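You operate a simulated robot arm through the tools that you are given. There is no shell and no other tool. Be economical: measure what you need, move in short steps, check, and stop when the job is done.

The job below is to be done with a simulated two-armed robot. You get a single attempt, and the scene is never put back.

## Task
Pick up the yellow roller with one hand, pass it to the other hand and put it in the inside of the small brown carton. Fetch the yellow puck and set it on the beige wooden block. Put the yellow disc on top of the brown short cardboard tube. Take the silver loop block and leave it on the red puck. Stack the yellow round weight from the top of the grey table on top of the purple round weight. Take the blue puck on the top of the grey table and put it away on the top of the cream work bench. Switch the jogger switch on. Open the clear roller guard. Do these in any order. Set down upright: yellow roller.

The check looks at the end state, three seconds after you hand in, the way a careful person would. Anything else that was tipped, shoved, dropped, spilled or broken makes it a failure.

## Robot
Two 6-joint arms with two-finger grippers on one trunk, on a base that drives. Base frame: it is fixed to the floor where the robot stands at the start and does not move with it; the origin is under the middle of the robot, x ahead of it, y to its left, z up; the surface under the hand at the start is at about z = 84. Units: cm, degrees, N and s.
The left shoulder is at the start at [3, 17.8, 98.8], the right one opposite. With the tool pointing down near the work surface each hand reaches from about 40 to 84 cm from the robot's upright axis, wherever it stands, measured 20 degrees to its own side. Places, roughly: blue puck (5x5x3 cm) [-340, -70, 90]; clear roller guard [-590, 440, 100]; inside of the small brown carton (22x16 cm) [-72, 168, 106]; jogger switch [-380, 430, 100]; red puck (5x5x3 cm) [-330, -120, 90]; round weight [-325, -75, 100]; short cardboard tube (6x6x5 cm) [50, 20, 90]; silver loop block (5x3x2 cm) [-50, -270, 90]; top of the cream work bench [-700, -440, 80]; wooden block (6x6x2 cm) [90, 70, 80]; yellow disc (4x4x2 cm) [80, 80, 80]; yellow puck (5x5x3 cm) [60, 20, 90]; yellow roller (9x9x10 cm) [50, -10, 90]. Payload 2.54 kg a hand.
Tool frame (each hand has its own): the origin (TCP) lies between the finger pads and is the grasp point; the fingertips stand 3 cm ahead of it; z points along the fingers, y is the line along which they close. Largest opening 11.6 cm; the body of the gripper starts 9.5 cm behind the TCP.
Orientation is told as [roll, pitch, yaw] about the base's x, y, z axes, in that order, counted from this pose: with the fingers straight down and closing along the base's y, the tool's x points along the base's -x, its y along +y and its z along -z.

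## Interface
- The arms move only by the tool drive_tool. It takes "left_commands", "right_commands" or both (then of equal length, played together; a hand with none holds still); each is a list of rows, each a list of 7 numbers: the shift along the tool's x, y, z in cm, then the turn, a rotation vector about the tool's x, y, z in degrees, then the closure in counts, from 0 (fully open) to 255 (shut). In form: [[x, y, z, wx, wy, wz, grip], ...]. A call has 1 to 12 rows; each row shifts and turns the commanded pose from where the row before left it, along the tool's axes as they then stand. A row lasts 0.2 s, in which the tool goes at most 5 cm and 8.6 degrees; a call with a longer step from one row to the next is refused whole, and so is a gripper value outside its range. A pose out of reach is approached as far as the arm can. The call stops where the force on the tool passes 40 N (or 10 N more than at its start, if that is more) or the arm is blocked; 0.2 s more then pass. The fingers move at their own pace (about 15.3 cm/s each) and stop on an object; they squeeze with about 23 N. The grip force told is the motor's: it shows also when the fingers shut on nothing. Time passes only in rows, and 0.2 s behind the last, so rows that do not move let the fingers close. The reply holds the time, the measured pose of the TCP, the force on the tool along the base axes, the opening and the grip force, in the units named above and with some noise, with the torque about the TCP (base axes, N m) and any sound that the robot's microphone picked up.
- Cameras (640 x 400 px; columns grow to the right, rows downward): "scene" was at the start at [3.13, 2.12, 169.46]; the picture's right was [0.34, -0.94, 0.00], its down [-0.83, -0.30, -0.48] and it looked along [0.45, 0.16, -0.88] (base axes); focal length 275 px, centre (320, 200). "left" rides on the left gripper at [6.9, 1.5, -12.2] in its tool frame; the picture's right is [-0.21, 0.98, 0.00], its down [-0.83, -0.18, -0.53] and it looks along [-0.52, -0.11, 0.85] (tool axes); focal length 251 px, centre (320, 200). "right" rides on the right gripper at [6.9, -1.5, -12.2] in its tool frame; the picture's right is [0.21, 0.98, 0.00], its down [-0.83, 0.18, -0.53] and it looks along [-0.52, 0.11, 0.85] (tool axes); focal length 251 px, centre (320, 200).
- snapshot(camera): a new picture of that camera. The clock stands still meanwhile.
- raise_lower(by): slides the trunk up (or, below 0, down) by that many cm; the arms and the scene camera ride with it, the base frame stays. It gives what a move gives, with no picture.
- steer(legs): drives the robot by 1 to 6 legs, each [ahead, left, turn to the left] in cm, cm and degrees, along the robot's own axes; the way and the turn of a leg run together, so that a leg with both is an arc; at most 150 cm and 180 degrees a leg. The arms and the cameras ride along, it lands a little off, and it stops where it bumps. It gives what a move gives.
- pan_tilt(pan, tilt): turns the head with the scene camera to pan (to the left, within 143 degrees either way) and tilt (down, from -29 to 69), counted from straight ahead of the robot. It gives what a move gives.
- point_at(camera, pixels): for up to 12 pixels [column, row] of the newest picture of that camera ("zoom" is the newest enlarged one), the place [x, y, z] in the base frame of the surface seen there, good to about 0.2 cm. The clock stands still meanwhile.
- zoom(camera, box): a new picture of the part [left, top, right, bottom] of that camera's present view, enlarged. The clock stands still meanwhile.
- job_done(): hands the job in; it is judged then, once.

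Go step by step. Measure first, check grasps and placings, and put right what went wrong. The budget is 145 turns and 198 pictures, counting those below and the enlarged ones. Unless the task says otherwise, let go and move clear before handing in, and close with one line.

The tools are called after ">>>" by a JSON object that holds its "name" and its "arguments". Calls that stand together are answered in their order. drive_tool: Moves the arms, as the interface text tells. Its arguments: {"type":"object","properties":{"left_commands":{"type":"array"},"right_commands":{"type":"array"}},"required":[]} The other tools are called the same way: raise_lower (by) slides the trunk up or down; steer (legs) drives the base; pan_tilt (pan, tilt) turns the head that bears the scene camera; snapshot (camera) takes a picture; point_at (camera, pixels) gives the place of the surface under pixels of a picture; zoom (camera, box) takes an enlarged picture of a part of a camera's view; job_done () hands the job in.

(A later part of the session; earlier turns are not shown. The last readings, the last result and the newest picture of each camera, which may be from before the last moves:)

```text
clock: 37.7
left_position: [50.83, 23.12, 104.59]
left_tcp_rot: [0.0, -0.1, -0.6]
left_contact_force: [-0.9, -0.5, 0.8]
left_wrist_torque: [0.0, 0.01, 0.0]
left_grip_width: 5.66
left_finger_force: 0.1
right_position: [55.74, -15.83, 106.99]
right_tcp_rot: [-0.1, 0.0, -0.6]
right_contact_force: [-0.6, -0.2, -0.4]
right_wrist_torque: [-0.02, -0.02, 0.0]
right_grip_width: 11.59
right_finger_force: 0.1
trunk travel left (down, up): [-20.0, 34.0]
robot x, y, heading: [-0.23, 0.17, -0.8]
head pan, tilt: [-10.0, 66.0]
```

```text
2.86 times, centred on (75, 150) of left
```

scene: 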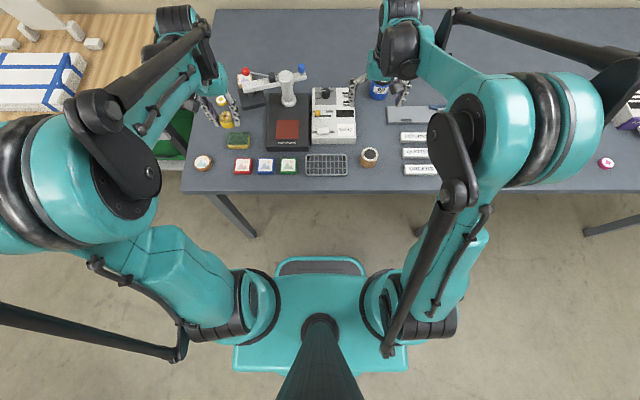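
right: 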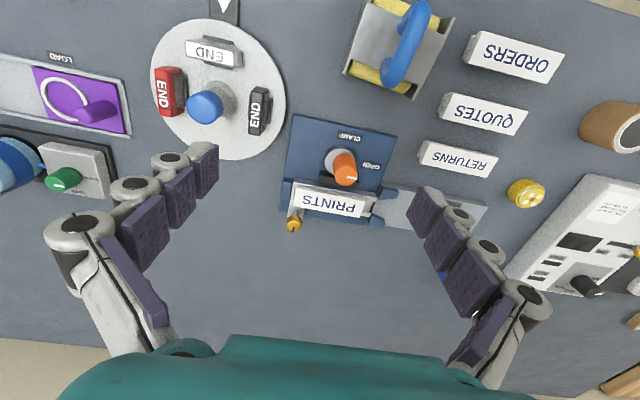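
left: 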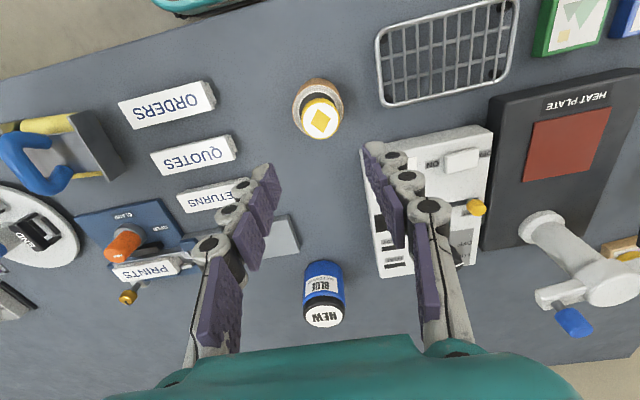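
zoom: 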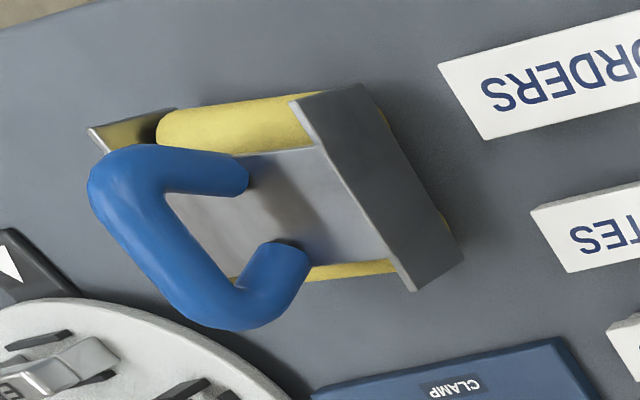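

The roller is a two-plate bracket with an arched blue handle along x. I'll grip the side plates with the right hand tilted 45° from the near side, then the left takes the handle from above. First back off 20 cm and shift right 9.

>>> {"name": "steer", "arguments": {"legs": [[-20, -9, 0.7]]}}

>>> {"name": "pan_tilt", "arguments": {"pan": 0, "tilt": 55}}

>>> {"name": "zoom", "arguments": {"camera": "scene", "box": [270, 130, 390, 230]}}

```text
clock: 39.4
left_position: [30.31, 14.75, 104.63]
left_tcp_rot: [0.0, -0.1, 0.1]
left_contact_force: [0.3, 0.2, -0.9]
left_wrist_torque: [0.05, -0.03, 0.0]
left_grip_width: 5.67
left_finger_force: 0.1
right_position: [35.67, -24.05, 107.2]
right_tcp_rot: [0.0, -0.1, 0.2]
right_contact_force: [0.3, -0.2, 0.7]
right_wrist_torque: [0.03, -0.01, -0.02]
right_grip_width: 11.61
right_finger_force: 0.1
trunk travel left (down, up): [-20.0, 34.0]
robot x, y, heading: [-19.91, -8.79, 0.2]
head pan, tilt: [-10.0, 66.0]
```

```text
clock: 40.1
left_position: [30.45, 14.89, 104.57]
left_tcp_rot: [0.1, 0.0, 0.0]
left_contact_force: [-0.1, -0.5, 0.5]
left_wrist_torque: [-0.01, -0.03, -0.01]
left_grip_width: 5.66
left_finger_force: 0.0
right_position: [35.77, -24.01, 107.08]
right_tcp_rot: [0.0, 0.0, 0.2]
right_contact_force: [0.7, -0.1, 0.4]
right_wrist_torque: [0.0, 0.0, 0.02]
right_grip_width: 11.57
right_finger_force: 0.0
trunk travel left (down, up): [-20.0, 34.0]
robot x, y, heading: [-20.33, -8.51, 0.3]
head pan, tilt: [0.0, 55.0]
```

```text
4.00 times, centred on (330, 180) of scene
```

zoom: 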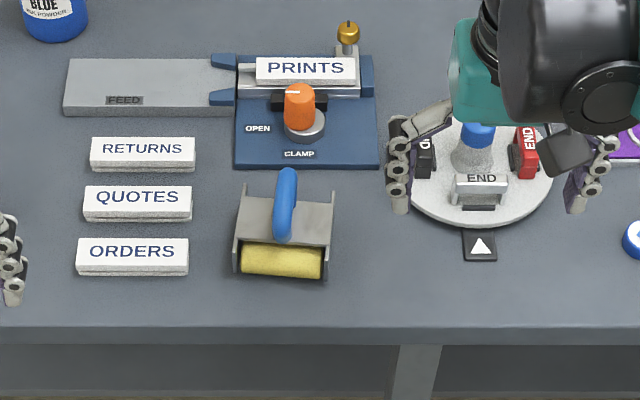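

>>> {"name": "point_at", "arguments": {"camera": "zoom", "pixels": [[234, 275], [328, 276], [243, 188], [334, 196], [236, 240], [333, 240], [284, 173], [283, 235], [284, 200], [282, 265], [189, 262], [285, 215]]}}

```text
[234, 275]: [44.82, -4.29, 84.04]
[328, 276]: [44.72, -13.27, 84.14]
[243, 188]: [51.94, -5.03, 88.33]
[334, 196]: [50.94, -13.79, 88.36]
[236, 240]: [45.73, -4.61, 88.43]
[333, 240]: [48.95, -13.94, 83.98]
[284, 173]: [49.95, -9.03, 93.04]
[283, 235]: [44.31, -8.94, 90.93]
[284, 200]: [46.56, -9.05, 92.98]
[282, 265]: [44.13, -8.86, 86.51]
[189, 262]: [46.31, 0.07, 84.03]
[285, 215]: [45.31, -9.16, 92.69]
```

Roller body spans x 43–52, y −4.5 to −13.8, about 9.2 wide. I'll tilt the right hand 45° while moving over y −9, then check.

>>> {"name": "drive_tool", "arguments": {"right_commands": [[0, 3, 0, 0, 0, 3, 0], [0, 3, 0, 0, -7.5, 0, 0], [0, 3, 0, 0, -7.5, 0, 0], [0, 3, 0, 0, -7.5, 0, 0], [0, 3, 0, 0, -7.5, 0, 0], [0, 0, 0, 0, -7.5, 0, 0], [0, 0, 0, 0, -7.5, 0, 0], [2.1, 0, 3.1, 0, 0, 0, 0], [2.1, 0, 3.1, 0, 0, 0, 0], [2.1, 0, 3.1, 0, 0, 0, 0], [0, 0, 0, 0, 0, 0, 0]]}}

>>> {"name": "snapshot", "arguments": {"camera": "right"}}

>>> {"name": "snapshot", "arguments": {"camera": "scene"}}

```text
clock: 42.5
left_position: [30.31, 14.74, 104.6]
left_tcp_rot: [0.0, -0.1, 0.1]
left_contact_force: [-0.6, 0.2, 0.0]
left_wrist_torque: [0.0, -0.01, -0.01]
left_grip_width: 5.69
left_finger_force: 0.0
right_position: [38.27, -9.23, 95.9]
right_tcp_rot: [0.0, -45.0, -2.9]
right_contact_force: [-0.2, -0.1, -0.5]
right_wrist_torque: [-0.03, -0.03, 0.04]
right_grip_width: 11.6
right_finger_force: 0.0
trunk travel left (down, up): [-20.0, 34.0]
robot x, y, heading: [-20.3, -8.6, 0.1]
head pan, tilt: [0.0, 55.0]
```

```text
164 pictures are left
```

right: 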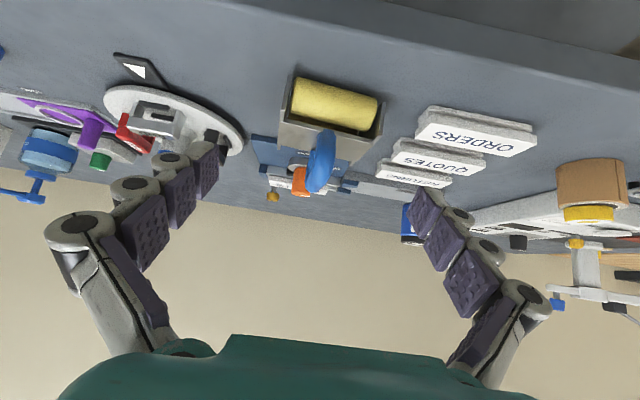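

```text
163 pictures are left
```

scene: 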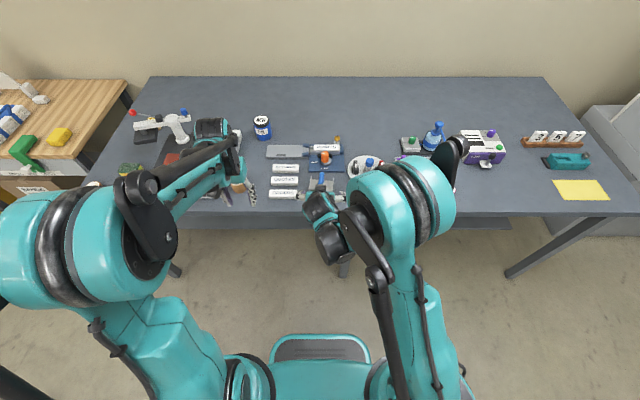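

The roller sits slightly right of centre (332 vs 320). I'll measure its edges in this view to correct.

>>> {"name": "point_at", "arguments": {"camera": "right", "pixels": [[288, 90], [282, 125], [383, 115], [384, 138], [335, 105], [300, 130], [355, 145], [320, 175], [320, 140]]}}

>>> {"name": "zoom", "arguments": {"camera": "right", "box": [230, 50, 430, 210]}}

```text
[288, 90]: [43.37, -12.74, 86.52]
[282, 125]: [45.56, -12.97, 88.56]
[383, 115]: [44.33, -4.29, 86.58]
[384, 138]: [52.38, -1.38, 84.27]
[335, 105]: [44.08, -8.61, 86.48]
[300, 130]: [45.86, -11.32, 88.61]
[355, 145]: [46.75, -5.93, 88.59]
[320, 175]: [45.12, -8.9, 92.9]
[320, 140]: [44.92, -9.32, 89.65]
```

```text
2.50 times, centred on (330, 130) of right
```

zoom: 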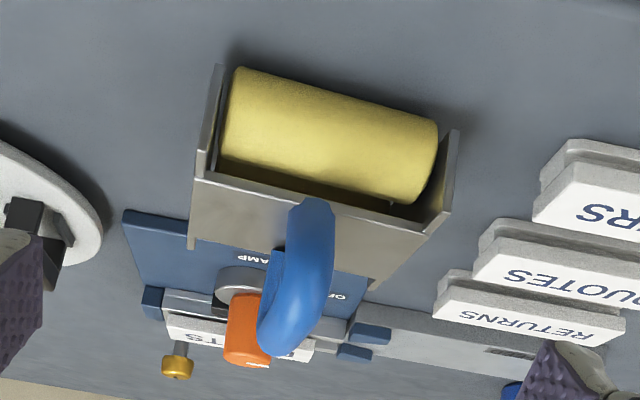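

The object is yawed about −6° with its axis at y≈−8.85 at x 46.3. I'll correct yaw and shift 1.2 cm, and advance 8 cm of the 11.6.

>>> {"name": "drive_tool", "arguments": {"right_commands": [[0, 1.2, 0, 2.1, 0, 2.1, 0], [0, 0, 4, 0, 0, 0, 0], [0, 0, 4, 0, 0, 0, 0], [0, 0, 0, 0, 0, 0, 0]]}}

>>> {"name": "snapshot", "arguments": {"camera": "right"}}

```text
clock: 43.5
left_position: [30.28, 14.82, 104.6]
left_tcp_rot: [0.1, -0.1, 0.1]
left_contact_force: [-0.3, 0.5, 0.0]
left_wrist_torque: [0.04, -0.03, 0.01]
left_grip_width: 5.7
left_finger_force: 0.0
right_position: [44.3, -8.45, 90.27]
right_tcp_rot: [0.0, -45.0, -5.8]
right_contact_force: [-0.4, -0.3, -0.1]
right_wrist_torque: [0.0, -0.02, -0.04]
right_grip_width: 11.58
right_finger_force: 0.1
trunk travel left (down, up): [-20.0, 34.0]
robot x, y, heading: [-20.12, -8.9, 0.1]
head pan, tilt: [0.0, 55.0]
```

```text
161 pictures are left
```

right: 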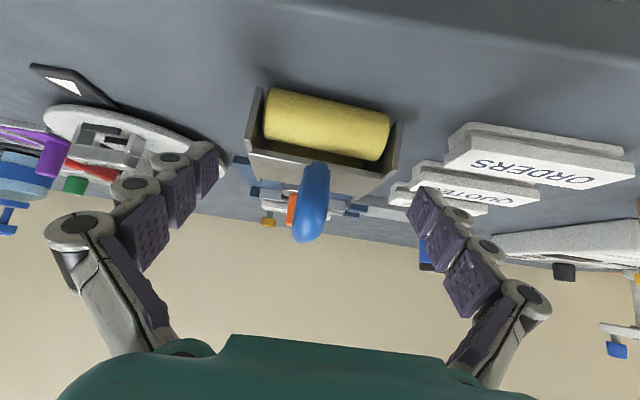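

The roller is centred (247–403). Advance the last 3.6 cm and close.

>>> {"name": "drive_tool", "arguments": {"right_commands": [[0, 0.2, 2, 0, 0, 0, 0], [0, 0, 1.6, 0, 0, 0, 0], [0, 0, 0, 0, 0, 0, 100], [0, 0, 0, 0, 0, 0, 255], [0, 0, 0, 0, 0, 0, 255]]}}

>>> {"name": "snapshot", "arguments": {"camera": "right"}}

>>> {"name": "snapshot", "arguments": {"camera": "scene"}}

```text
clock: 44.7
left_position: [30.41, 14.76, 104.54]
left_tcp_rot: [0.0, 0.1, 0.2]
left_contact_force: [0.3, 0.6, 0.2]
left_wrist_torque: [-0.01, -0.01, 0.03]
left_grip_width: 5.71
left_finger_force: 0.1
right_position: [46.74, -8.49, 87.89]
right_tcp_rot: [0.0, -45.0, -5.8]
right_contact_force: [1.5, 0.2, 1.3]
right_wrist_torque: [-0.02, -0.09, -0.04]
right_grip_width: 8.96
right_finger_force: 22.9
trunk travel left (down, up): [-20.0, 34.0]
robot x, y, heading: [-20.39, -8.78, -0.0]
head pan, tilt: [0.0, 55.0]
```

```text
160 pictures are left
```

right: 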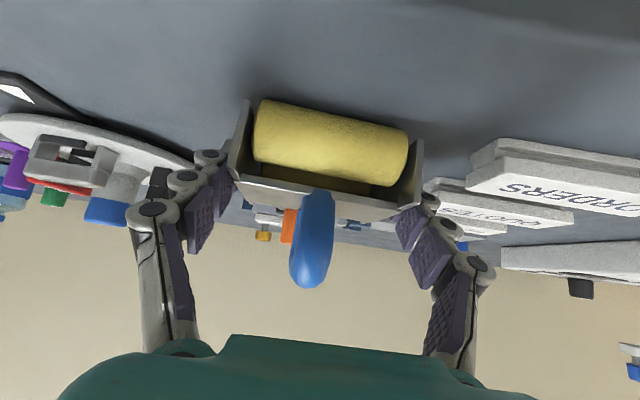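

```text
159 pictures are left
```

scene: 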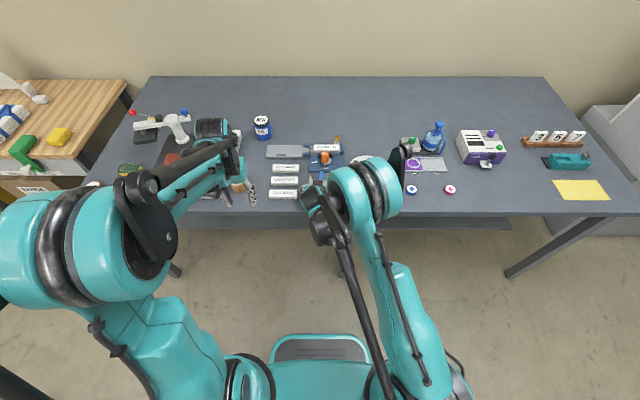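

Held at 8.96 cm. Lifting straight up about 19 cm.

>>> {"name": "drive_tool", "arguments": {"right_commands": [[-1.5, 0, -1.5, 0, 0, 0, 255], [-3, 0, -3, 0, 0, 0, 255], [-3, 0, -3, 0, 0, 0, 255], [-3, 0, -3, 0, 0, 0, 255], [-3, 0, -3, 0, 0, 0, 255], [0, 0, 0, 0, 0, 0, 255]]}}

>>> {"name": "snapshot", "arguments": {"camera": "right"}}

>>> {"name": "snapshot", "arguments": {"camera": "left"}}

>>> {"name": "zoom", "arguments": {"camera": "scene", "box": [240, 130, 400, 240]}}

```text
clock: 46.1
left_position: [30.51, 14.79, 104.57]
left_tcp_rot: [0.0, 0.1, 0.2]
left_contact_force: [0.7, 0.4, 0.2]
left_wrist_torque: [-0.01, 0.02, 0.04]
left_grip_width: 5.68
left_finger_force: 0.1
right_position: [46.95, -8.65, 106.93]
right_tcp_rot: [0.0, -44.9, -5.9]
right_contact_force: [0.1, -0.1, -1.2]
right_wrist_torque: [-0.04, 0.04, -0.01]
right_grip_width: 8.92
right_finger_force: 22.8
trunk travel left (down, up): [-20.0, 34.0]
robot x, y, heading: [-20.28, -8.72, 0.1]
head pan, tilt: [0.0, 55.0]
```

```text
158 pictures are left
```

right: 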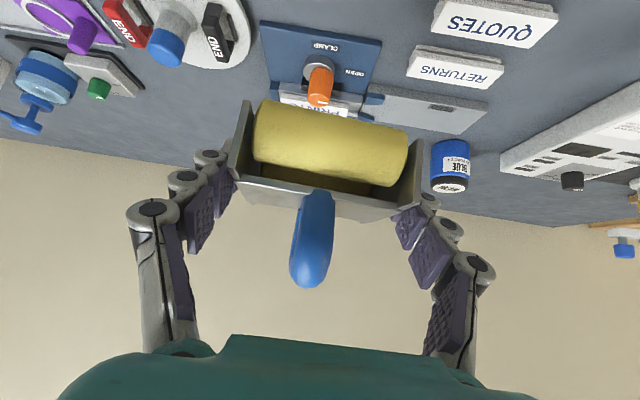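

```text
157 pictures are left
```

left: 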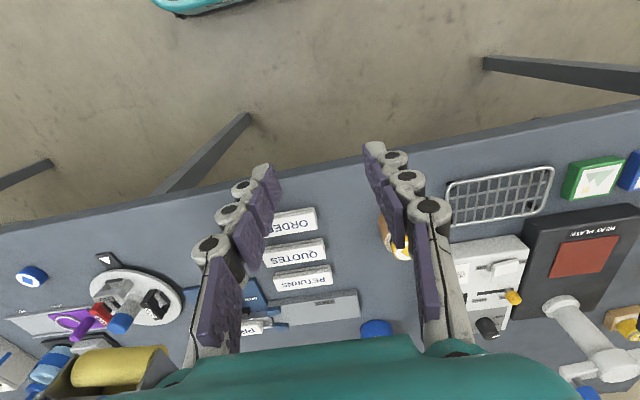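

```text
3.64 times, centred on (320, 185) of scene
```

zoom: 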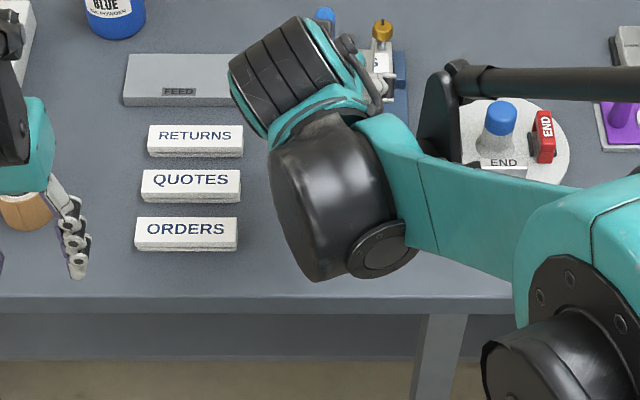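

The roller is held level and aloft. I'll yaw the right hand +46° so its wrist moves out to the right, making room for the left hand.

>>> {"name": "drive_tool", "arguments": {"right_commands": [[0, 0, 0, -5.42, 0, -5.42, 255], [0, 0, 0, -5.42, 0, -5.42, 255], [0, 0, 0, -5.42, 0, -5.42, 255], [0, 0, 0, -5.42, 0, -5.42, 255], [0, 0, 0, -5.42, 0, -5.42, 255], [0, 0, 0, -5.42, 0, -5.42, 255], [0, 0, 0, 0, 0, 0, 255]], "left_commands": [[-4, 0, -3, 0, 0, 0, 100], [-4, 0, -3, 0, 0, 0, 100], [0, 0, -4.8, 0, 0, 0, 100], [0, 0, -4.8, 0, 0, 0, 100], [0, 0, -4.8, 0, 0, 0, 100], [0, 0, 0, 0, 0, 0, 100], [0, 0, 0, 0, 0, 0, 100]]}}

>>> {"name": "snapshot", "arguments": {"camera": "scene"}}

>>> {"name": "snapshot", "arguments": {"camera": "left"}}

```text
clock: 47.7
left_position: [38.54, 14.63, 125.18]
left_tcp_rot: [0.0, 0.0, 0.0]
left_contact_force: [-1.1, -0.5, 0.1]
left_wrist_torque: [0.01, -0.03, 0.04]
left_grip_width: 7.03
left_finger_force: 0.1
right_position: [46.67, -8.56, 106.88]
right_tcp_rot: [0.0, -45.0, 40.3]
right_contact_force: [-0.4, 0.4, -0.7]
right_wrist_torque: [-0.02, -0.01, -0.02]
right_grip_width: 8.95
right_finger_force: 22.7
trunk travel left (down, up): [-20.0, 34.0]
robot x, y, heading: [-20.47, -8.7, 0.0]
head pan, tilt: [0.0, 55.0]
```

```text
155 pictures are left
```

scene: 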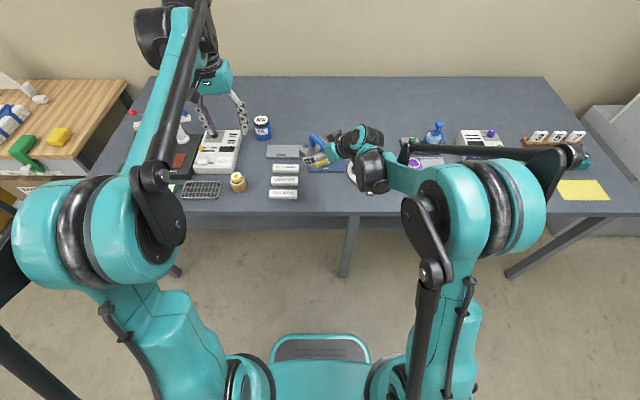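

```text
154 pictures are left
```

left: 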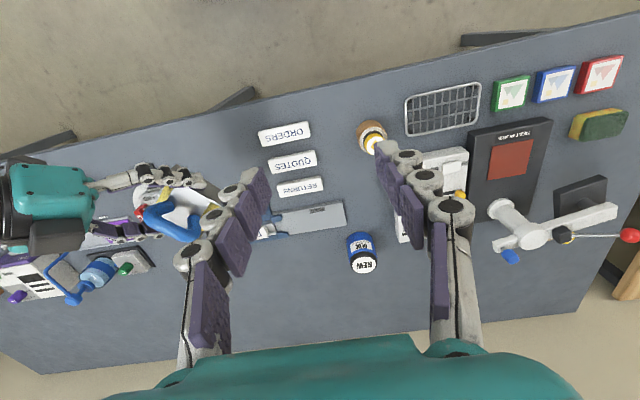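

The roller is now visible at scene (315,150) with the right wrist out of the way. Measuring the handle.

>>> {"name": "zoom", "arguments": {"camera": "scene", "box": [280, 110, 380, 190]}}

>>> {"name": "zoom", "arguments": {"camera": "left", "box": [80, 140, 240, 270]}}

```text
5.00 times, centred on (330, 150) of scene
```

zoom: 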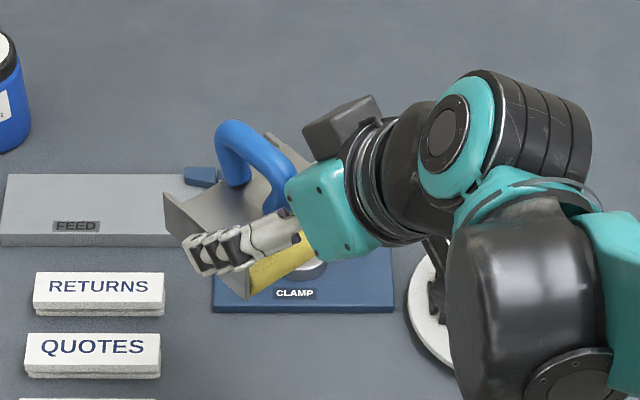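

```text
3.08 times, centred on (160, 205) of left
```

zoom: 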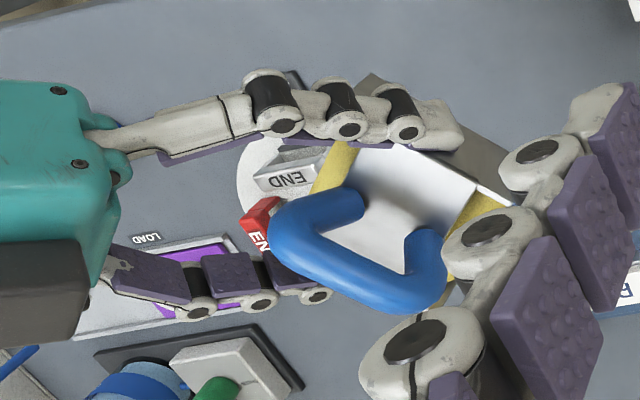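

I'll get handle coordinates and the black box on the right gripper.

>>> {"name": "point_at", "arguments": {"camera": "zoom", "pixels": [[278, 235], [330, 265], [400, 295], [435, 270], [340, 215], [345, 195], [410, 240], [40, 280], [85, 300], [60, 150], [110, 130]]}}

>>> {"name": "point_at", "arguments": {"camera": "scene", "pixels": [[326, 136], [332, 139], [337, 143], [348, 134], [345, 150], [353, 140], [330, 135]]}}

```text
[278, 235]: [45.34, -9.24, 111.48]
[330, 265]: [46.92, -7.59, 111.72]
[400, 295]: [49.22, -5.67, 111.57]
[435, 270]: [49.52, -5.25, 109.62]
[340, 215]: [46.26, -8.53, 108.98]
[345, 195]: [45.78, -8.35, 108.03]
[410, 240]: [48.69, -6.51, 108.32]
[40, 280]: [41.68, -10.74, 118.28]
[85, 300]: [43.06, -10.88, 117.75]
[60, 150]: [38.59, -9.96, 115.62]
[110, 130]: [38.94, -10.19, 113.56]
```

```text
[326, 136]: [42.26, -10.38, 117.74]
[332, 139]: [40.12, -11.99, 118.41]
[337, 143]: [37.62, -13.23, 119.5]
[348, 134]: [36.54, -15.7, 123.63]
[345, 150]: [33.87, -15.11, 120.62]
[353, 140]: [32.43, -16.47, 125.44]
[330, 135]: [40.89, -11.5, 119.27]
```

Handle's top bar runs from (45.3,−9.2) to (49.3,−5.7) at z≈111.7. I'll bring the left hand above it, yawed +42° and leaning 18° away from the right gripper.

>>> {"name": "drive_tool", "arguments": {"left_commands": [[-2.5, -3.74, 0, 0, 0, 0, 100], [-2.5, -3.74, 0, 0, 0, 0, 100], [-2.5, -3.74, 0, 0, 0, 0, 100], [-2.5, -3.74, 0, 0, 0, 0, 100], [-2.6, -3.74, 0, 0, 0, -7, 100], [0, 0, 0, 0, 0, -7, 100], [0, 0, 0, 0, 0, -7, 100], [0, 0, 0, 0, 0, -7, 100], [0, 0, 0, 0, 0, -7, 100], [0, 0, 0, 0, 6, -7, 100], [0, 0, 0, 0, 8, 0, 100], [0, 0, 0, 0, 4, 0, 100]]}}

>>> {"name": "snapshot", "arguments": {"camera": "left"}}

>>> {"name": "snapshot", "arguments": {"camera": "scene"}}

```text
refused: row 10 steps farther than a row can; nothing moved
```

```text
151 pictures are left
```

left: 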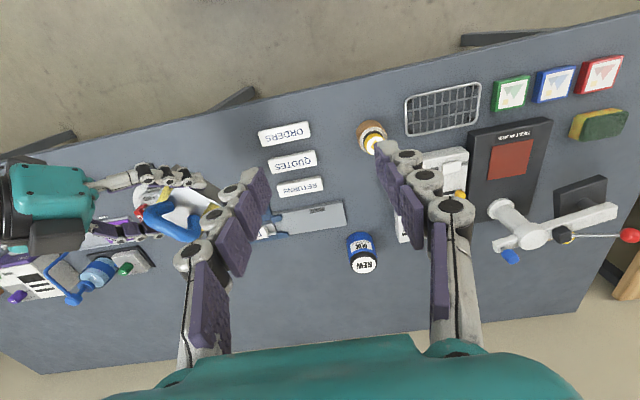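

```text
150 pictures are left
```

scene: 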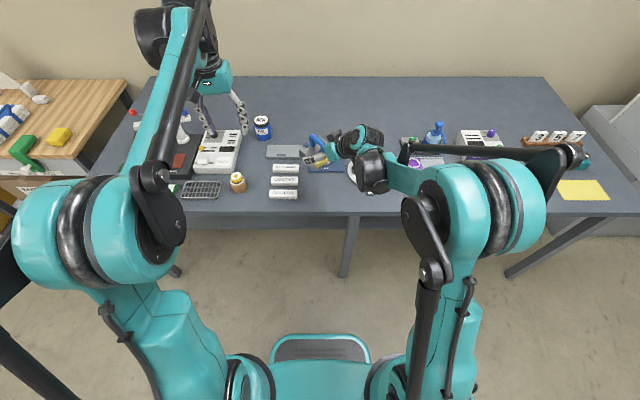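

Row 10 combined turn was over 8.6°; I'll split it so each row stays within limits.

>>> {"name": "drive_tool", "arguments": {"left_commands": [[-2.5, -3.74, 0, 0, 0, 0, 100], [-2.5, -3.74, 0, 0, 0, 0, 100], [-2.5, -3.74, 0, 0, 0, 0, 100], [-2.5, -3.74, 0, 0, 0, -7, 100], [-2.6, -3.74, 0, 0, 0, -7, 100], [0, 0, 0, 0, 0, -7, 100], [0, 0, 0, 0, 0, -7, 100], [0, 0, 0, 0, 0, -7, 100], [0, 0, 0, 0, 0, -7, 100], [0, 0, 0, 0, 6, 0, 100], [0, 0, 0, 0, 8, 0, 100], [0, 0, 0, 0, 4, 0, 100]]}}

>>> {"name": "snapshot", "arguments": {"camera": "left"}}

>>> {"name": "snapshot", "arguments": {"camera": "scene"}}

```text
clock: 50.3
left_position: [46.04, -2.11, 122.48]
left_tcp_rot: [-0.1, 18.1, 42.1]
left_contact_force: [0.2, 0.8, -0.2]
left_wrist_torque: [0.0, -0.04, -0.03]
left_grip_width: 7.07
left_finger_force: 0.0
left hand out of reach, approached as far as the arm can: row 5, 10, 11, 12
right_position: [46.72, -8.54, 106.99]
right_tcp_rot: [-0.1, -45.0, 40.2]
right_contact_force: [-0.5, 0.4, -1.7]
right_wrist_torque: [-0.03, -0.01, 0.02]
right_grip_width: 8.92
right_finger_force: 23.1
trunk travel left (down, up): [-20.0, 34.0]
robot x, y, heading: [-20.62, -8.61, 0.1]
head pan, tilt: [0.0, 55.0]
```

```text
149 pictures are left
```

left: 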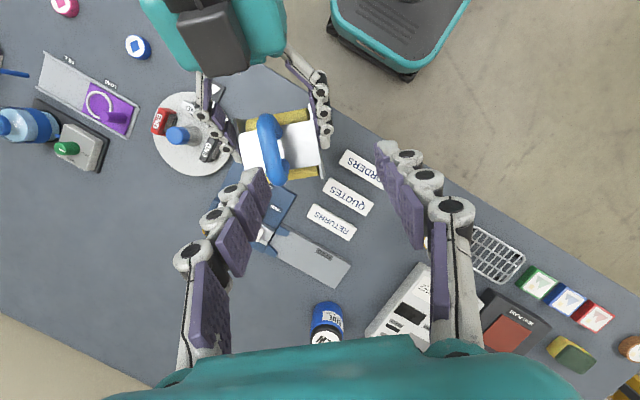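

```text
148 pictures are left
```

scene: 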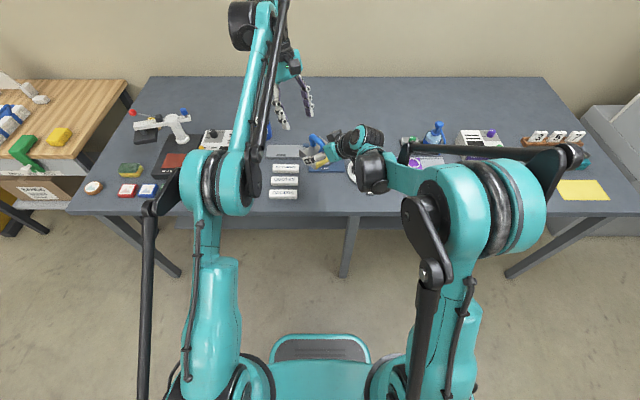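

The left arm is at its reach limit, so I'll bring the roller 9 cm nearer and 7 cm left with the right hand, shifting the left along.

>>> {"name": "drive_tool", "arguments": {"right_commands": [[0.56, 3.72, -0.56, 0, 0, 0, 255], [0.56, 3.72, -0.56, 0, 0, 0, 255], [0.56, 3.72, -0.56, 0, 0, 0, 255], [0, 0, 0, 0, 0, 0, 255]], "left_commands": [[0.1, 3.2, -1, 0, 0, 0, 100], [0.1, 3.2, -1, 0, 0, 0, 100], [0, 0, 0, 0, 0, 0, 100], [0, 0, 0, 0, 0, 0, 100]]}}

>>> {"name": "snapshot", "arguments": {"camera": "left"}}

```text
clock: 51.3
left_position: [42.35, 2.85, 124.52]
left_tcp_rot: [0.1, 18.0, 42.1]
left_contact_force: [0.3, 0.4, 0.7]
left_wrist_torque: [0.0, 0.0, -0.02]
left_grip_width: 7.03
left_finger_force: 0.1
right_position: [37.89, -1.53, 106.79]
right_tcp_rot: [0.0, -45.1, 40.1]
right_contact_force: [-0.2, 0.5, -0.8]
right_wrist_torque: [-0.03, 0.07, 0.0]
right_grip_width: 8.93
right_finger_force: 22.5
trunk travel left (down, up): [-20.0, 34.0]
robot x, y, heading: [-20.61, -8.65, 0.2]
head pan, tilt: [0.0, 55.0]
```

```text
147 pictures are left
```

left: 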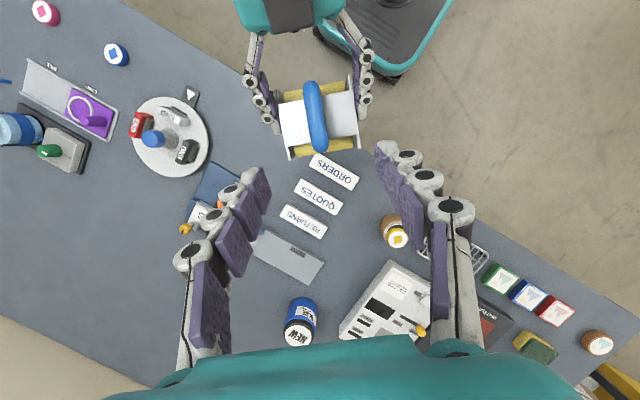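

The handle lines up at column ~317. Measuring it now.

>>> {"name": "point_at", "arguments": {"camera": "left", "pixels": [[312, 90], [316, 110], [320, 130], [322, 142], [290, 8], [300, 15], [290, 25]]}}

```text
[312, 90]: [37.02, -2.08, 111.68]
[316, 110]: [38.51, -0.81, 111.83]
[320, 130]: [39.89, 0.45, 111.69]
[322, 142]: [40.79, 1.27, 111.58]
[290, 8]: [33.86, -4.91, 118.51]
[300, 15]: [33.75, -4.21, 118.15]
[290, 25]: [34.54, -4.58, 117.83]
```

Target grip point (39.3,−0.05,111.2). Advancing 13.9 cm along the tool.

>>> {"name": "drive_tool", "arguments": {"left_commands": [[0, -0.1, 4, 0, 0, 0, 100], [0, 0, 4, 0, 0, 0, 100], [0, 0, 3, 0, 0, 0, 100], [0, 0, 1.5, 0, 0, 0, 100], [0, 0, 1.4, 0, 0, 0, 100], [0, 0, 0, 0, 0, 0, 100]]}}

>>> {"name": "snapshot", "arguments": {"camera": "left"}}

>>> {"name": "zoom", "arguments": {"camera": "scene", "box": [240, 60, 400, 200]}}

```text
clock: 52.7
left_position: [39.1, -0.15, 111.16]
left_tcp_rot: [0.1, 18.0, 42.1]
left_contact_force: [0.3, -0.1, -0.3]
left_wrist_torque: [-0.04, 0.01, 0.01]
left_grip_width: 7.04
left_finger_force: 0.0
right_position: [37.96, -1.69, 106.81]
right_tcp_rot: [0.0, -45.0, 40.2]
right_contact_force: [0.5, 0.6, -1.3]
right_wrist_torque: [-0.04, 0.03, 0.02]
right_grip_width: 8.93
right_finger_force: 23.0
trunk travel left (down, up): [-20.0, 34.0]
robot x, y, heading: [-20.34, -8.66, 0.4]
head pan, tilt: [0.0, 55.0]
```

```text
146 pictures are left
```

left: 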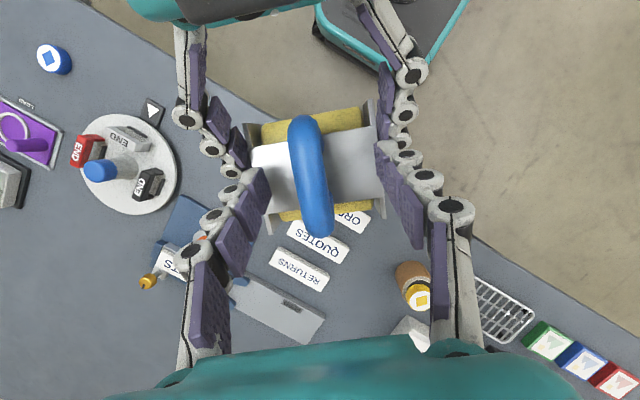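

```text
2.86 times, centred on (320, 130) of scene
```

zoom: 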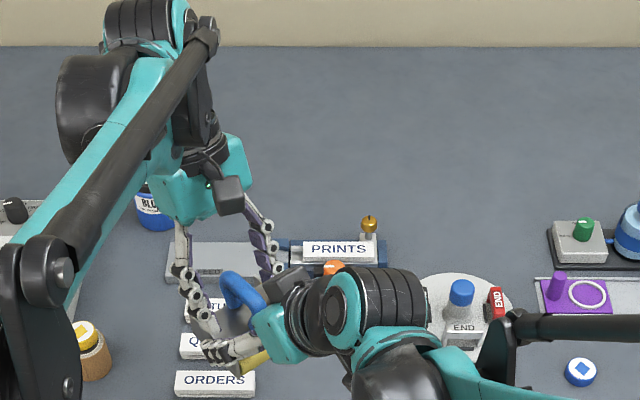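

Fingers straddle the handle. Closing the left hand while the right holds.

>>> {"name": "drive_tool", "arguments": {"left_commands": [[0, 0, 0, 0, 0, 0, 180], [0, 0, 0, 0, 0, 0, 255], [0, 0, 0, 0, 0, 0, 255], [0, 0, 0, 0, 0, 0, 255]]}}

>>> {"name": "snapshot", "arguments": {"camera": "left"}}

```text
clock: 53.7
left_position: [39.03, -0.14, 111.17]
left_tcp_rot: [-0.1, 18.0, 42.1]
left_contact_force: [18.7, -17.6, 7.6]
left_wrist_torque: [0.03, -0.16, -0.18]
left_grip_width: 1.65
left_finger_force: 22.7
right_position: [37.91, -1.57, 106.8]
right_tcp_rot: [0.1, -44.9, 40.3]
right_contact_force: [-18.9, 18.1, -8.5]
right_wrist_torque: [-0.88, -0.56, 0.7]
right_grip_width: 9.01
right_finger_force: 22.6
trunk travel left (down, up): [-20.0, 34.0]
robot x, y, heading: [-20.52, -8.45, -0.2]
head pan, tilt: [0.0, 55.0]
```

```text
144 pictures are left
```

left: 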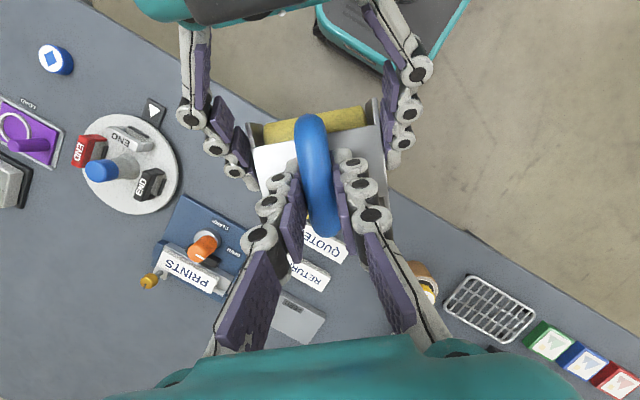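

Left holds the handle (1.65 cm, 22.7 N). Releasing the right hand and backing it away along its axis.

>>> {"name": "drive_tool", "arguments": {"right_commands": [[0, 0, 0, 0, 0, 0, 150], [0, 0, 0, 0, 0, 0, 60], [0, 0, 0, 0, 0, 0, 0], [0, 0, -2, 0, 0, 0, 0], [0, 0, -4, 0, 0, 0, 0], [0, 0, -4, 0, 0, 0, 0], [0, 0, -4, 0, 0, 0, 0], [0, -4, -2, 0, 0, 0, 0]]}}

>>> {"name": "snapshot", "arguments": {"camera": "left"}}

>>> {"name": "snapshot", "arguments": {"camera": "scene"}}

```text
clock: 55.5
left_position: [39.25, -0.14, 111.15]
left_tcp_rot: [0.1, 18.1, 42.2]
left_contact_force: [0.2, -0.7, -2.3]
left_wrist_torque: [0.02, 0.04, -0.01]
left_grip_width: 1.65
left_finger_force: 22.4
right_position: [31.84, -12.15, 118.14]
right_tcp_rot: [0.1, -45.1, 40.1]
right_contact_force: [0.6, 0.4, 0.8]
right_wrist_torque: [-0.01, 0.05, 0.02]
right_grip_width: 11.59
right_finger_force: 0.0
trunk travel left (down, up): [-20.0, 34.0]
robot x, y, heading: [-20.31, -8.52, 0.2]
head pan, tilt: [0.0, 55.0]
```

```text
143 pictures are left
```

left: 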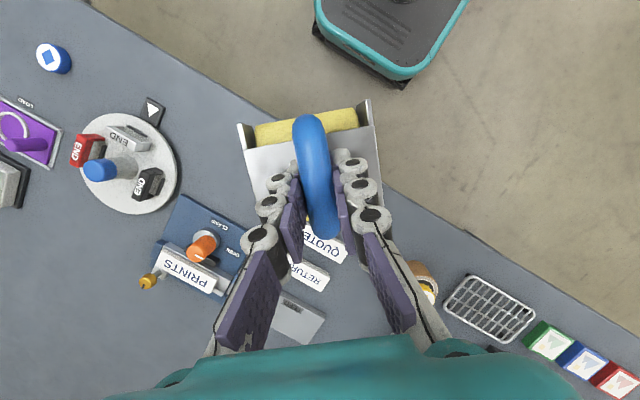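

```text
142 pictures are left
```

scene: 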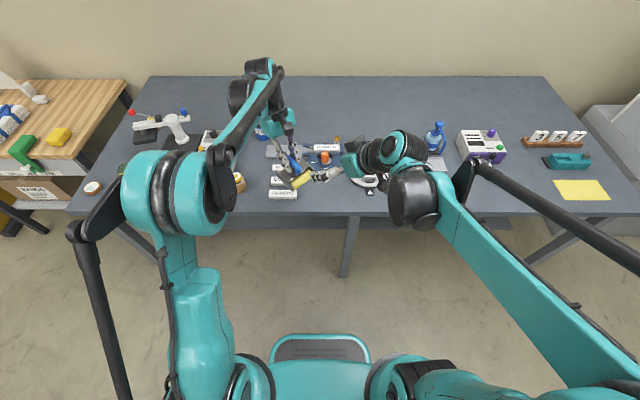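

Hand-over succeeded. I'll bring the right hand back to a vertical pose, off to the right.

>>> {"name": "drive_tool", "arguments": {"right_commands": [[0, -3, -1, 5.42, 0, 5.42, 60], [0, -4, 0, 5.42, 0, 5.42, 60], [0, -4, 0, 5.42, 0, 5.42, 60], [0, -3, 0, 5.42, 0, 5.42, 60], [0, 0, 0, 5.42, 0, 5.42, 60], [0, 0, 0, 1.3, 0, 1.3, 60], [0, 0, 0, 0, 7.5, 0, 60], [0, 0, 0, 0, 7.5, 0, 60], [0, 0, 0, 0, 7.5, 0, 60], [0, 0, 0, 0, 7.5, 0, 60], [0, 0, 0, 0, 7.5, 0, 60], [0, 0, 0, 0, 7.5, 0, 60]]}}

>>> {"name": "pan_tilt", "arguments": {"pan": 115, "tilt": 35}}

>>> {"name": "snapshot", "arguments": {"camera": "scene"}}

```text
clock: 58.1
left_position: [39.18, 0.05, 111.14]
left_tcp_rot: [0.0, 18.1, 42.2]
left_contact_force: [0.2, 0.8, -2.4]
left_wrist_torque: [0.03, 0.01, 0.0]
left_grip_width: 1.63
left_finger_force: 23.2
right_position: [38.01, -24.56, 118.85]
right_tcp_rot: [0.0, 0.2, 0.0]
right_contact_force: [0.3, -0.4, 0.2]
right_wrist_torque: [0.02, 0.04, 0.04]
right_grip_width: 8.85
right_finger_force: 0.0
trunk travel left (down, up): [-20.0, 34.0]
robot x, y, heading: [-19.72, -9.16, 0.3]
head pan, tilt: [0.0, 55.0]
```

```text
clock: 60.1
left_position: [39.05, -0.05, 111.09]
left_tcp_rot: [0.0, 18.0, 42.1]
left_contact_force: [-0.1, -0.8, -0.3]
left_wrist_torque: [0.0, -0.01, -0.04]
left_grip_width: 1.62
left_finger_force: 23.0
right_position: [37.8, -24.52, 118.96]
right_tcp_rot: [0.0, 0.0, 0.0]
right_contact_force: [-0.1, 0.1, -0.2]
right_wrist_torque: [0.03, 0.01, -0.01]
right_grip_width: 8.88
right_finger_force: 0.0
trunk travel left (down, up): [-20.0, 34.0]
robot x, y, heading: [-20.42, -8.84, -0.0]
head pan, tilt: [115.0, 35.0]
```

```text
141 pictures are left
```

scene: 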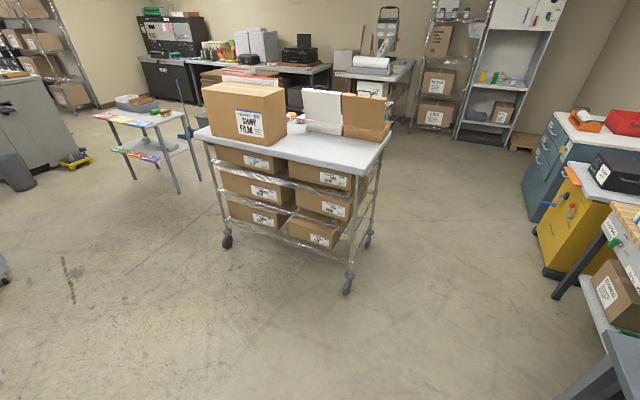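

The cart is at (300,150); zooming on its top to find the small open carton.

>>> {"name": "zoom", "arguments": {"camera": "scene", "box": [190, 70, 410, 210]}}

>>> {"name": "point_at", "arguments": {"camera": "zoom", "pixels": [[485, 130], [440, 110], [560, 170], [380, 100], [300, 170], [500, 240], [60, 190], [240, 100], [545, 150], [450, 190]]}}

```text
2.86 times, centred on (300, 140) of scene
```

zoom: 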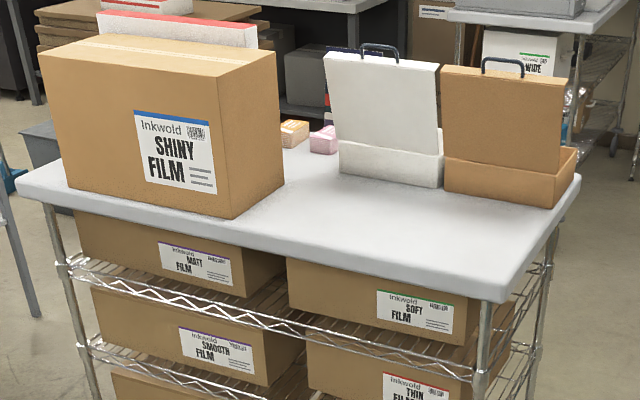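

```text
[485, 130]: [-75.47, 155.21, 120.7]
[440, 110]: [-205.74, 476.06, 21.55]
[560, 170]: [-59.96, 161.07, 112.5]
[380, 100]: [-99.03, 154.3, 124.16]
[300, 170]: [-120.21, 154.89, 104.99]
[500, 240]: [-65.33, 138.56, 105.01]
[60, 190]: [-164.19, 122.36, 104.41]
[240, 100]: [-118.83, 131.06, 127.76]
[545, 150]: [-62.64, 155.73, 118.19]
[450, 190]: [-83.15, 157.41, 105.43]
```

The brown carton has its lid standing on the near (y≈155) side, so I should approach from the +x end. I'll raise the trunk 20 cm and rotate the left hand so the roller lines up, then drive around.

>>> {"name": "raise_lower", "arguments": {"by": 20}}

>>> {"name": "drive_tool", "arguments": {"left_commands": [[0, 0, 0, -2.6, 0, 8, 255], [0, 0, 0, -2.6, 0, 8, 255], [0, 0, 0, -2.6, 0, 8, 255], [0, 0, 0, -2.6, 0, 8, 255], [0, 0, 0, -2.6, 0, 8, 255], [0, 0, 0, 0, 0, 0, 255]]}}

>>> {"name": "snapshot", "arguments": {"camera": "left"}}

>>> {"name": "pan_tilt", "arguments": {"pan": 0, "tilt": 69}}

>>> {"name": "snapshot", "arguments": {"camera": "scene"}}

```text
clock: 62.2
left_position: [39.07, -0.11, 131.2]
left_tcp_rot: [0.0, 18.1, 42.0]
left_contact_force: [0.8, 0.1, -1.9]
left_wrist_torque: [0.03, -0.01, 0.01]
left_grip_width: 1.61
left_finger_force: 22.3
right_position: [37.91, -24.52, 138.94]
right_tcp_rot: [0.1, 0.0, 0.0]
right_contact_force: [0.6, 0.3, 0.4]
right_wrist_torque: [-0.01, 0.0, 0.03]
right_grip_width: 8.88
right_finger_force: 0.1
trunk travel left (down, up): [-40.0, 14.0]
robot x, y, heading: [-20.46, -8.96, -0.1]
head pan, tilt: [115.0, 35.0]
```

```text
clock: 63.6
left_position: [39.1, 0.08, 131.11]
left_tcp_rot: [0.0, 18.1, 0.0]
left_contact_force: [0.8, 0.4, -1.7]
left_wrist_torque: [0.0, 0.02, -0.01]
left_grip_width: 1.63
left_finger_force: 23.0
right_position: [37.92, -24.53, 138.93]
right_tcp_rot: [0.1, 0.0, -0.1]
right_contact_force: [-0.1, 0.0, 0.7]
right_wrist_torque: [-0.01, 0.02, -0.02]
right_grip_width: 8.86
right_finger_force: 0.0
trunk travel left (down, up): [-40.0, 14.0]
robot x, y, heading: [-20.1, -8.93, 0.1]
head pan, tilt: [115.0, 35.0]
```

```text
139 pictures are left
```

left: 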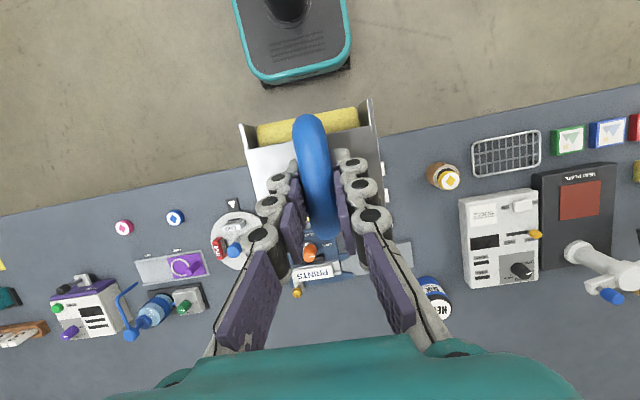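

```text
clock: 65.6
left_position: [39.06, -0.13, 131.17]
left_tcp_rot: [0.0, 18.1, 0.1]
left_contact_force: [0.0, -0.3, -2.3]
left_wrist_torque: [0.02, -0.05, -0.02]
left_grip_width: 1.6
left_finger_force: 22.9
right_position: [37.9, -24.55, 138.85]
right_tcp_rot: [-0.1, -0.1, 0.0]
right_contact_force: [-0.3, 0.8, -0.3]
right_wrist_torque: [-0.01, 0.06, 0.04]
right_grip_width: 8.85
right_finger_force: 0.1
trunk travel left (down, up): [-40.0, 14.0]
robot x, y, heading: [-20.11, -8.64, 0.0]
head pan, tilt: [0.0, 68.8]
```

```text
138 pictures are left
```

scene: 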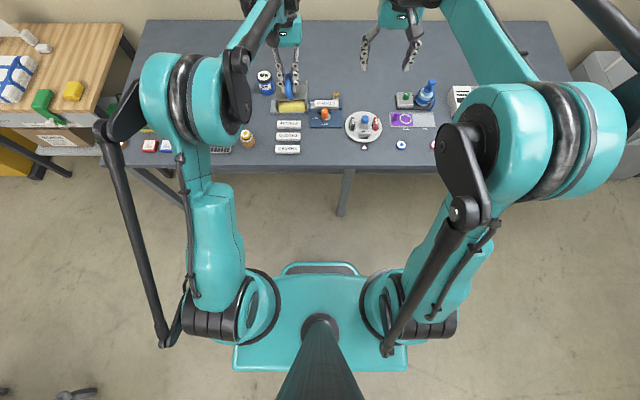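

Roller is level and aligned. Now turn left 90°, shift right 14 and go ahead toward the cart's end.

>>> {"name": "steer", "arguments": {"legs": [[0, 0, 90], [0, -15, 0], [100, 0, 0]]}}

>>> {"name": "pan_tilt", "arguments": {"pan": 40, "tilt": 45}}

>>> {"name": "snapshot", "arguments": {"camera": "scene"}}

```text
clock: 75.6
left_position: [-16.36, 150.74, 131.02]
left_tcp_rot: [0.0, 18.1, 91.1]
left_contact_force: [-0.5, 0.1, -1.7]
left_wrist_torque: [-0.01, 0.03, 0.0]
left_grip_width: 1.62
left_finger_force: 23.0
right_position: [8.15, 150.04, 138.92]
right_tcp_rot: [0.0, 0.0, 91.0]
right_contact_force: [-0.4, 0.0, 0.2]
right_wrist_torque: [-0.02, -0.01, -0.01]
right_grip_width: 8.92
right_finger_force: 0.1
trunk travel left (down, up): [-40.0, 14.0]
robot x, y, heading: [-7.08, 91.9, 91.2]
head pan, tilt: [0.0, 68.8]
```

```text
clock: 76.7
left_position: [-16.41, 150.72, 131.2]
left_tcp_rot: [0.0, 18.0, 91.1]
left_contact_force: [-0.6, -0.3, -1.1]
left_wrist_torque: [-0.04, 0.01, 0.02]
left_grip_width: 1.58
left_finger_force: 23.3
right_position: [8.16, 150.06, 138.82]
right_tcp_rot: [0.1, 0.0, 91.2]
right_contact_force: [0.7, 0.5, -0.3]
right_wrist_torque: [-0.01, -0.01, -0.04]
right_grip_width: 8.86
right_finger_force: 0.0
trunk travel left (down, up): [-40.0, 14.0]
robot x, y, heading: [-6.83, 91.52, 91.3]
head pan, tilt: [40.0, 45.0]
```

```text
137 pictures are left
```

scene: 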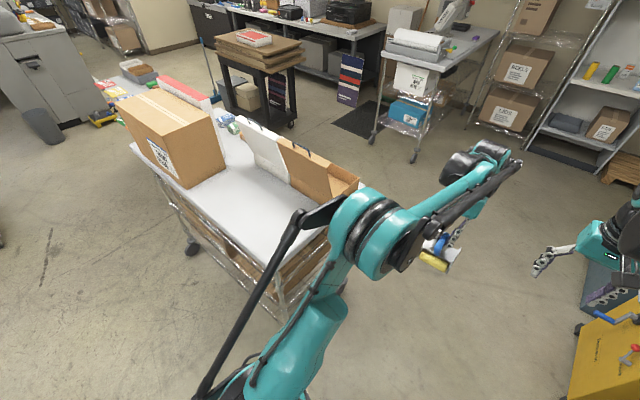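

Corridor ahead looks clear. I'll check distances of the furniture beyond before continuing.

>>> {"name": "point_at", "arguments": {"camera": "scene", "pixels": [[410, 160], [295, 120], [295, 50], [490, 35], [540, 150], [345, 185], [340, 165], [355, 178], [328, 195], [640, 185]]}}

>>> {"name": "zoom", "arguments": {"camera": "scene", "box": [230, 110, 390, 230]}}

```text
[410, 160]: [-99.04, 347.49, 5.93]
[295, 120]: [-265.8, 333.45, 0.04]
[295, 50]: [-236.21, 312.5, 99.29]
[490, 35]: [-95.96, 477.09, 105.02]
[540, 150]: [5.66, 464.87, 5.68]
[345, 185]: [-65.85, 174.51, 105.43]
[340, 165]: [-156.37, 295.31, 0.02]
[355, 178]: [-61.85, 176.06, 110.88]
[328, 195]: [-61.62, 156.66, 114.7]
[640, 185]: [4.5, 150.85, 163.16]
```

```text
3.33 times, centred on (310, 170) of scene
```

zoom: 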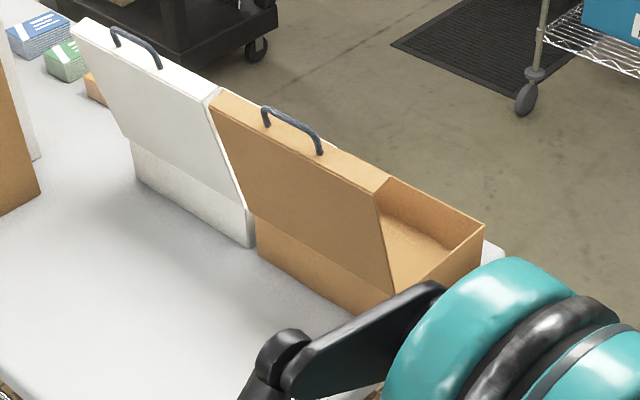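

Carton floor z≈105.4, walls to ~112, lid on the y≈156 side. Continue ahead and turn to face it.

>>> {"name": "steer", "arguments": {"legs": [[97, 0, 0], [0, 0, 88.8]]}}

>>> {"name": "pan_tilt", "arguments": {"pan": 15, "tilt": 55}}

>>> {"name": "snapshot", "arguments": {"camera": "scene"}}

>>> {"name": "snapshot", "arguments": {"camera": "left"}}

```text
clock: 85.5
left_position: [-67.74, 183.29, 131.07]
left_tcp_rot: [0.0, 18.0, 177.7]
left_contact_force: [0.0, 1.0, -1.2]
left_wrist_torque: [0.01, -0.02, 0.0]
left_grip_width: 1.61
left_finger_force: 23.1
right_position: [-65.61, 207.7, 138.94]
right_tcp_rot: [0.0, 0.1, 177.7]
right_contact_force: [0.0, 0.0, 0.2]
right_wrist_torque: [0.03, 0.0, 0.05]
right_grip_width: 8.88
right_finger_force: 0.1
trunk travel left (down, up): [-40.0, 14.0]
robot x, y, heading: [-7.89, 189.8, 177.6]
head pan, tilt: [40.0, 45.0]
```

```text
clock: 86.4
left_position: [-67.66, 183.33, 131.04]
left_tcp_rot: [0.0, 17.9, 177.7]
left_contact_force: [0.0, 0.3, -1.1]
left_wrist_torque: [-0.01, 0.02, -0.01]
left_grip_width: 1.59
left_finger_force: 22.8
right_position: [-65.52, 207.67, 138.94]
right_tcp_rot: [0.0, 0.0, 177.7]
right_contact_force: [1.3, -0.2, 0.7]
right_wrist_torque: [0.01, -0.02, 0.0]
right_grip_width: 8.88
right_finger_force: 0.0
trunk travel left (down, up): [-40.0, 14.0]
robot x, y, heading: [-8.03, 189.89, 178.0]
head pan, tilt: [15.0, 55.0]
```

```text
135 pictures are left
```

scene: 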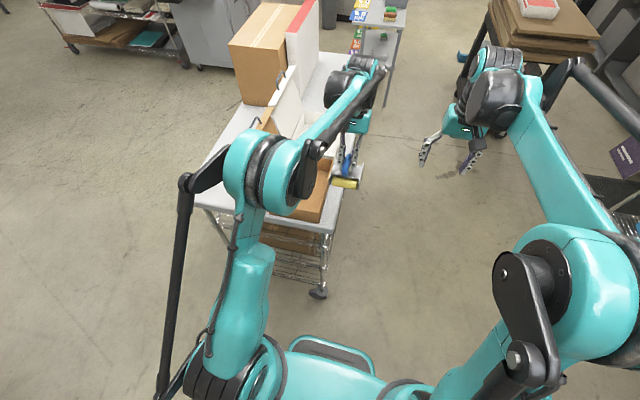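

```text
134 pictures are left
```

left: 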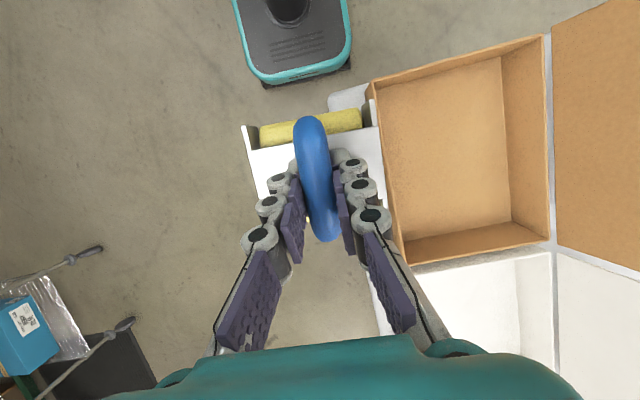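

The open carton is clear in the left view (380–545, 40–270). Measuring its rim and floor.

>>> {"name": "point_at", "arguments": {"camera": "left", "pixels": [[370, 86], [541, 38], [549, 240], [408, 265], [450, 150], [500, 65], [508, 215], [410, 232], [390, 105], [395, 200], [340, 130], [312, 160]]}}

```text
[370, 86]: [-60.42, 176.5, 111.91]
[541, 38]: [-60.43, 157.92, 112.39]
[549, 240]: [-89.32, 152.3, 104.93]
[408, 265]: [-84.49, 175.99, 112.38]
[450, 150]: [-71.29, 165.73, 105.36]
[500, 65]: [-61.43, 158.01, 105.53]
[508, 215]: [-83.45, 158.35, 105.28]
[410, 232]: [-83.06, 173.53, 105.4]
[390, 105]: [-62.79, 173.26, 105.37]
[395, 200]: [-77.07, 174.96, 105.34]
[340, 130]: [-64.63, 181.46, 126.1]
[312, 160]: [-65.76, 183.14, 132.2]
```

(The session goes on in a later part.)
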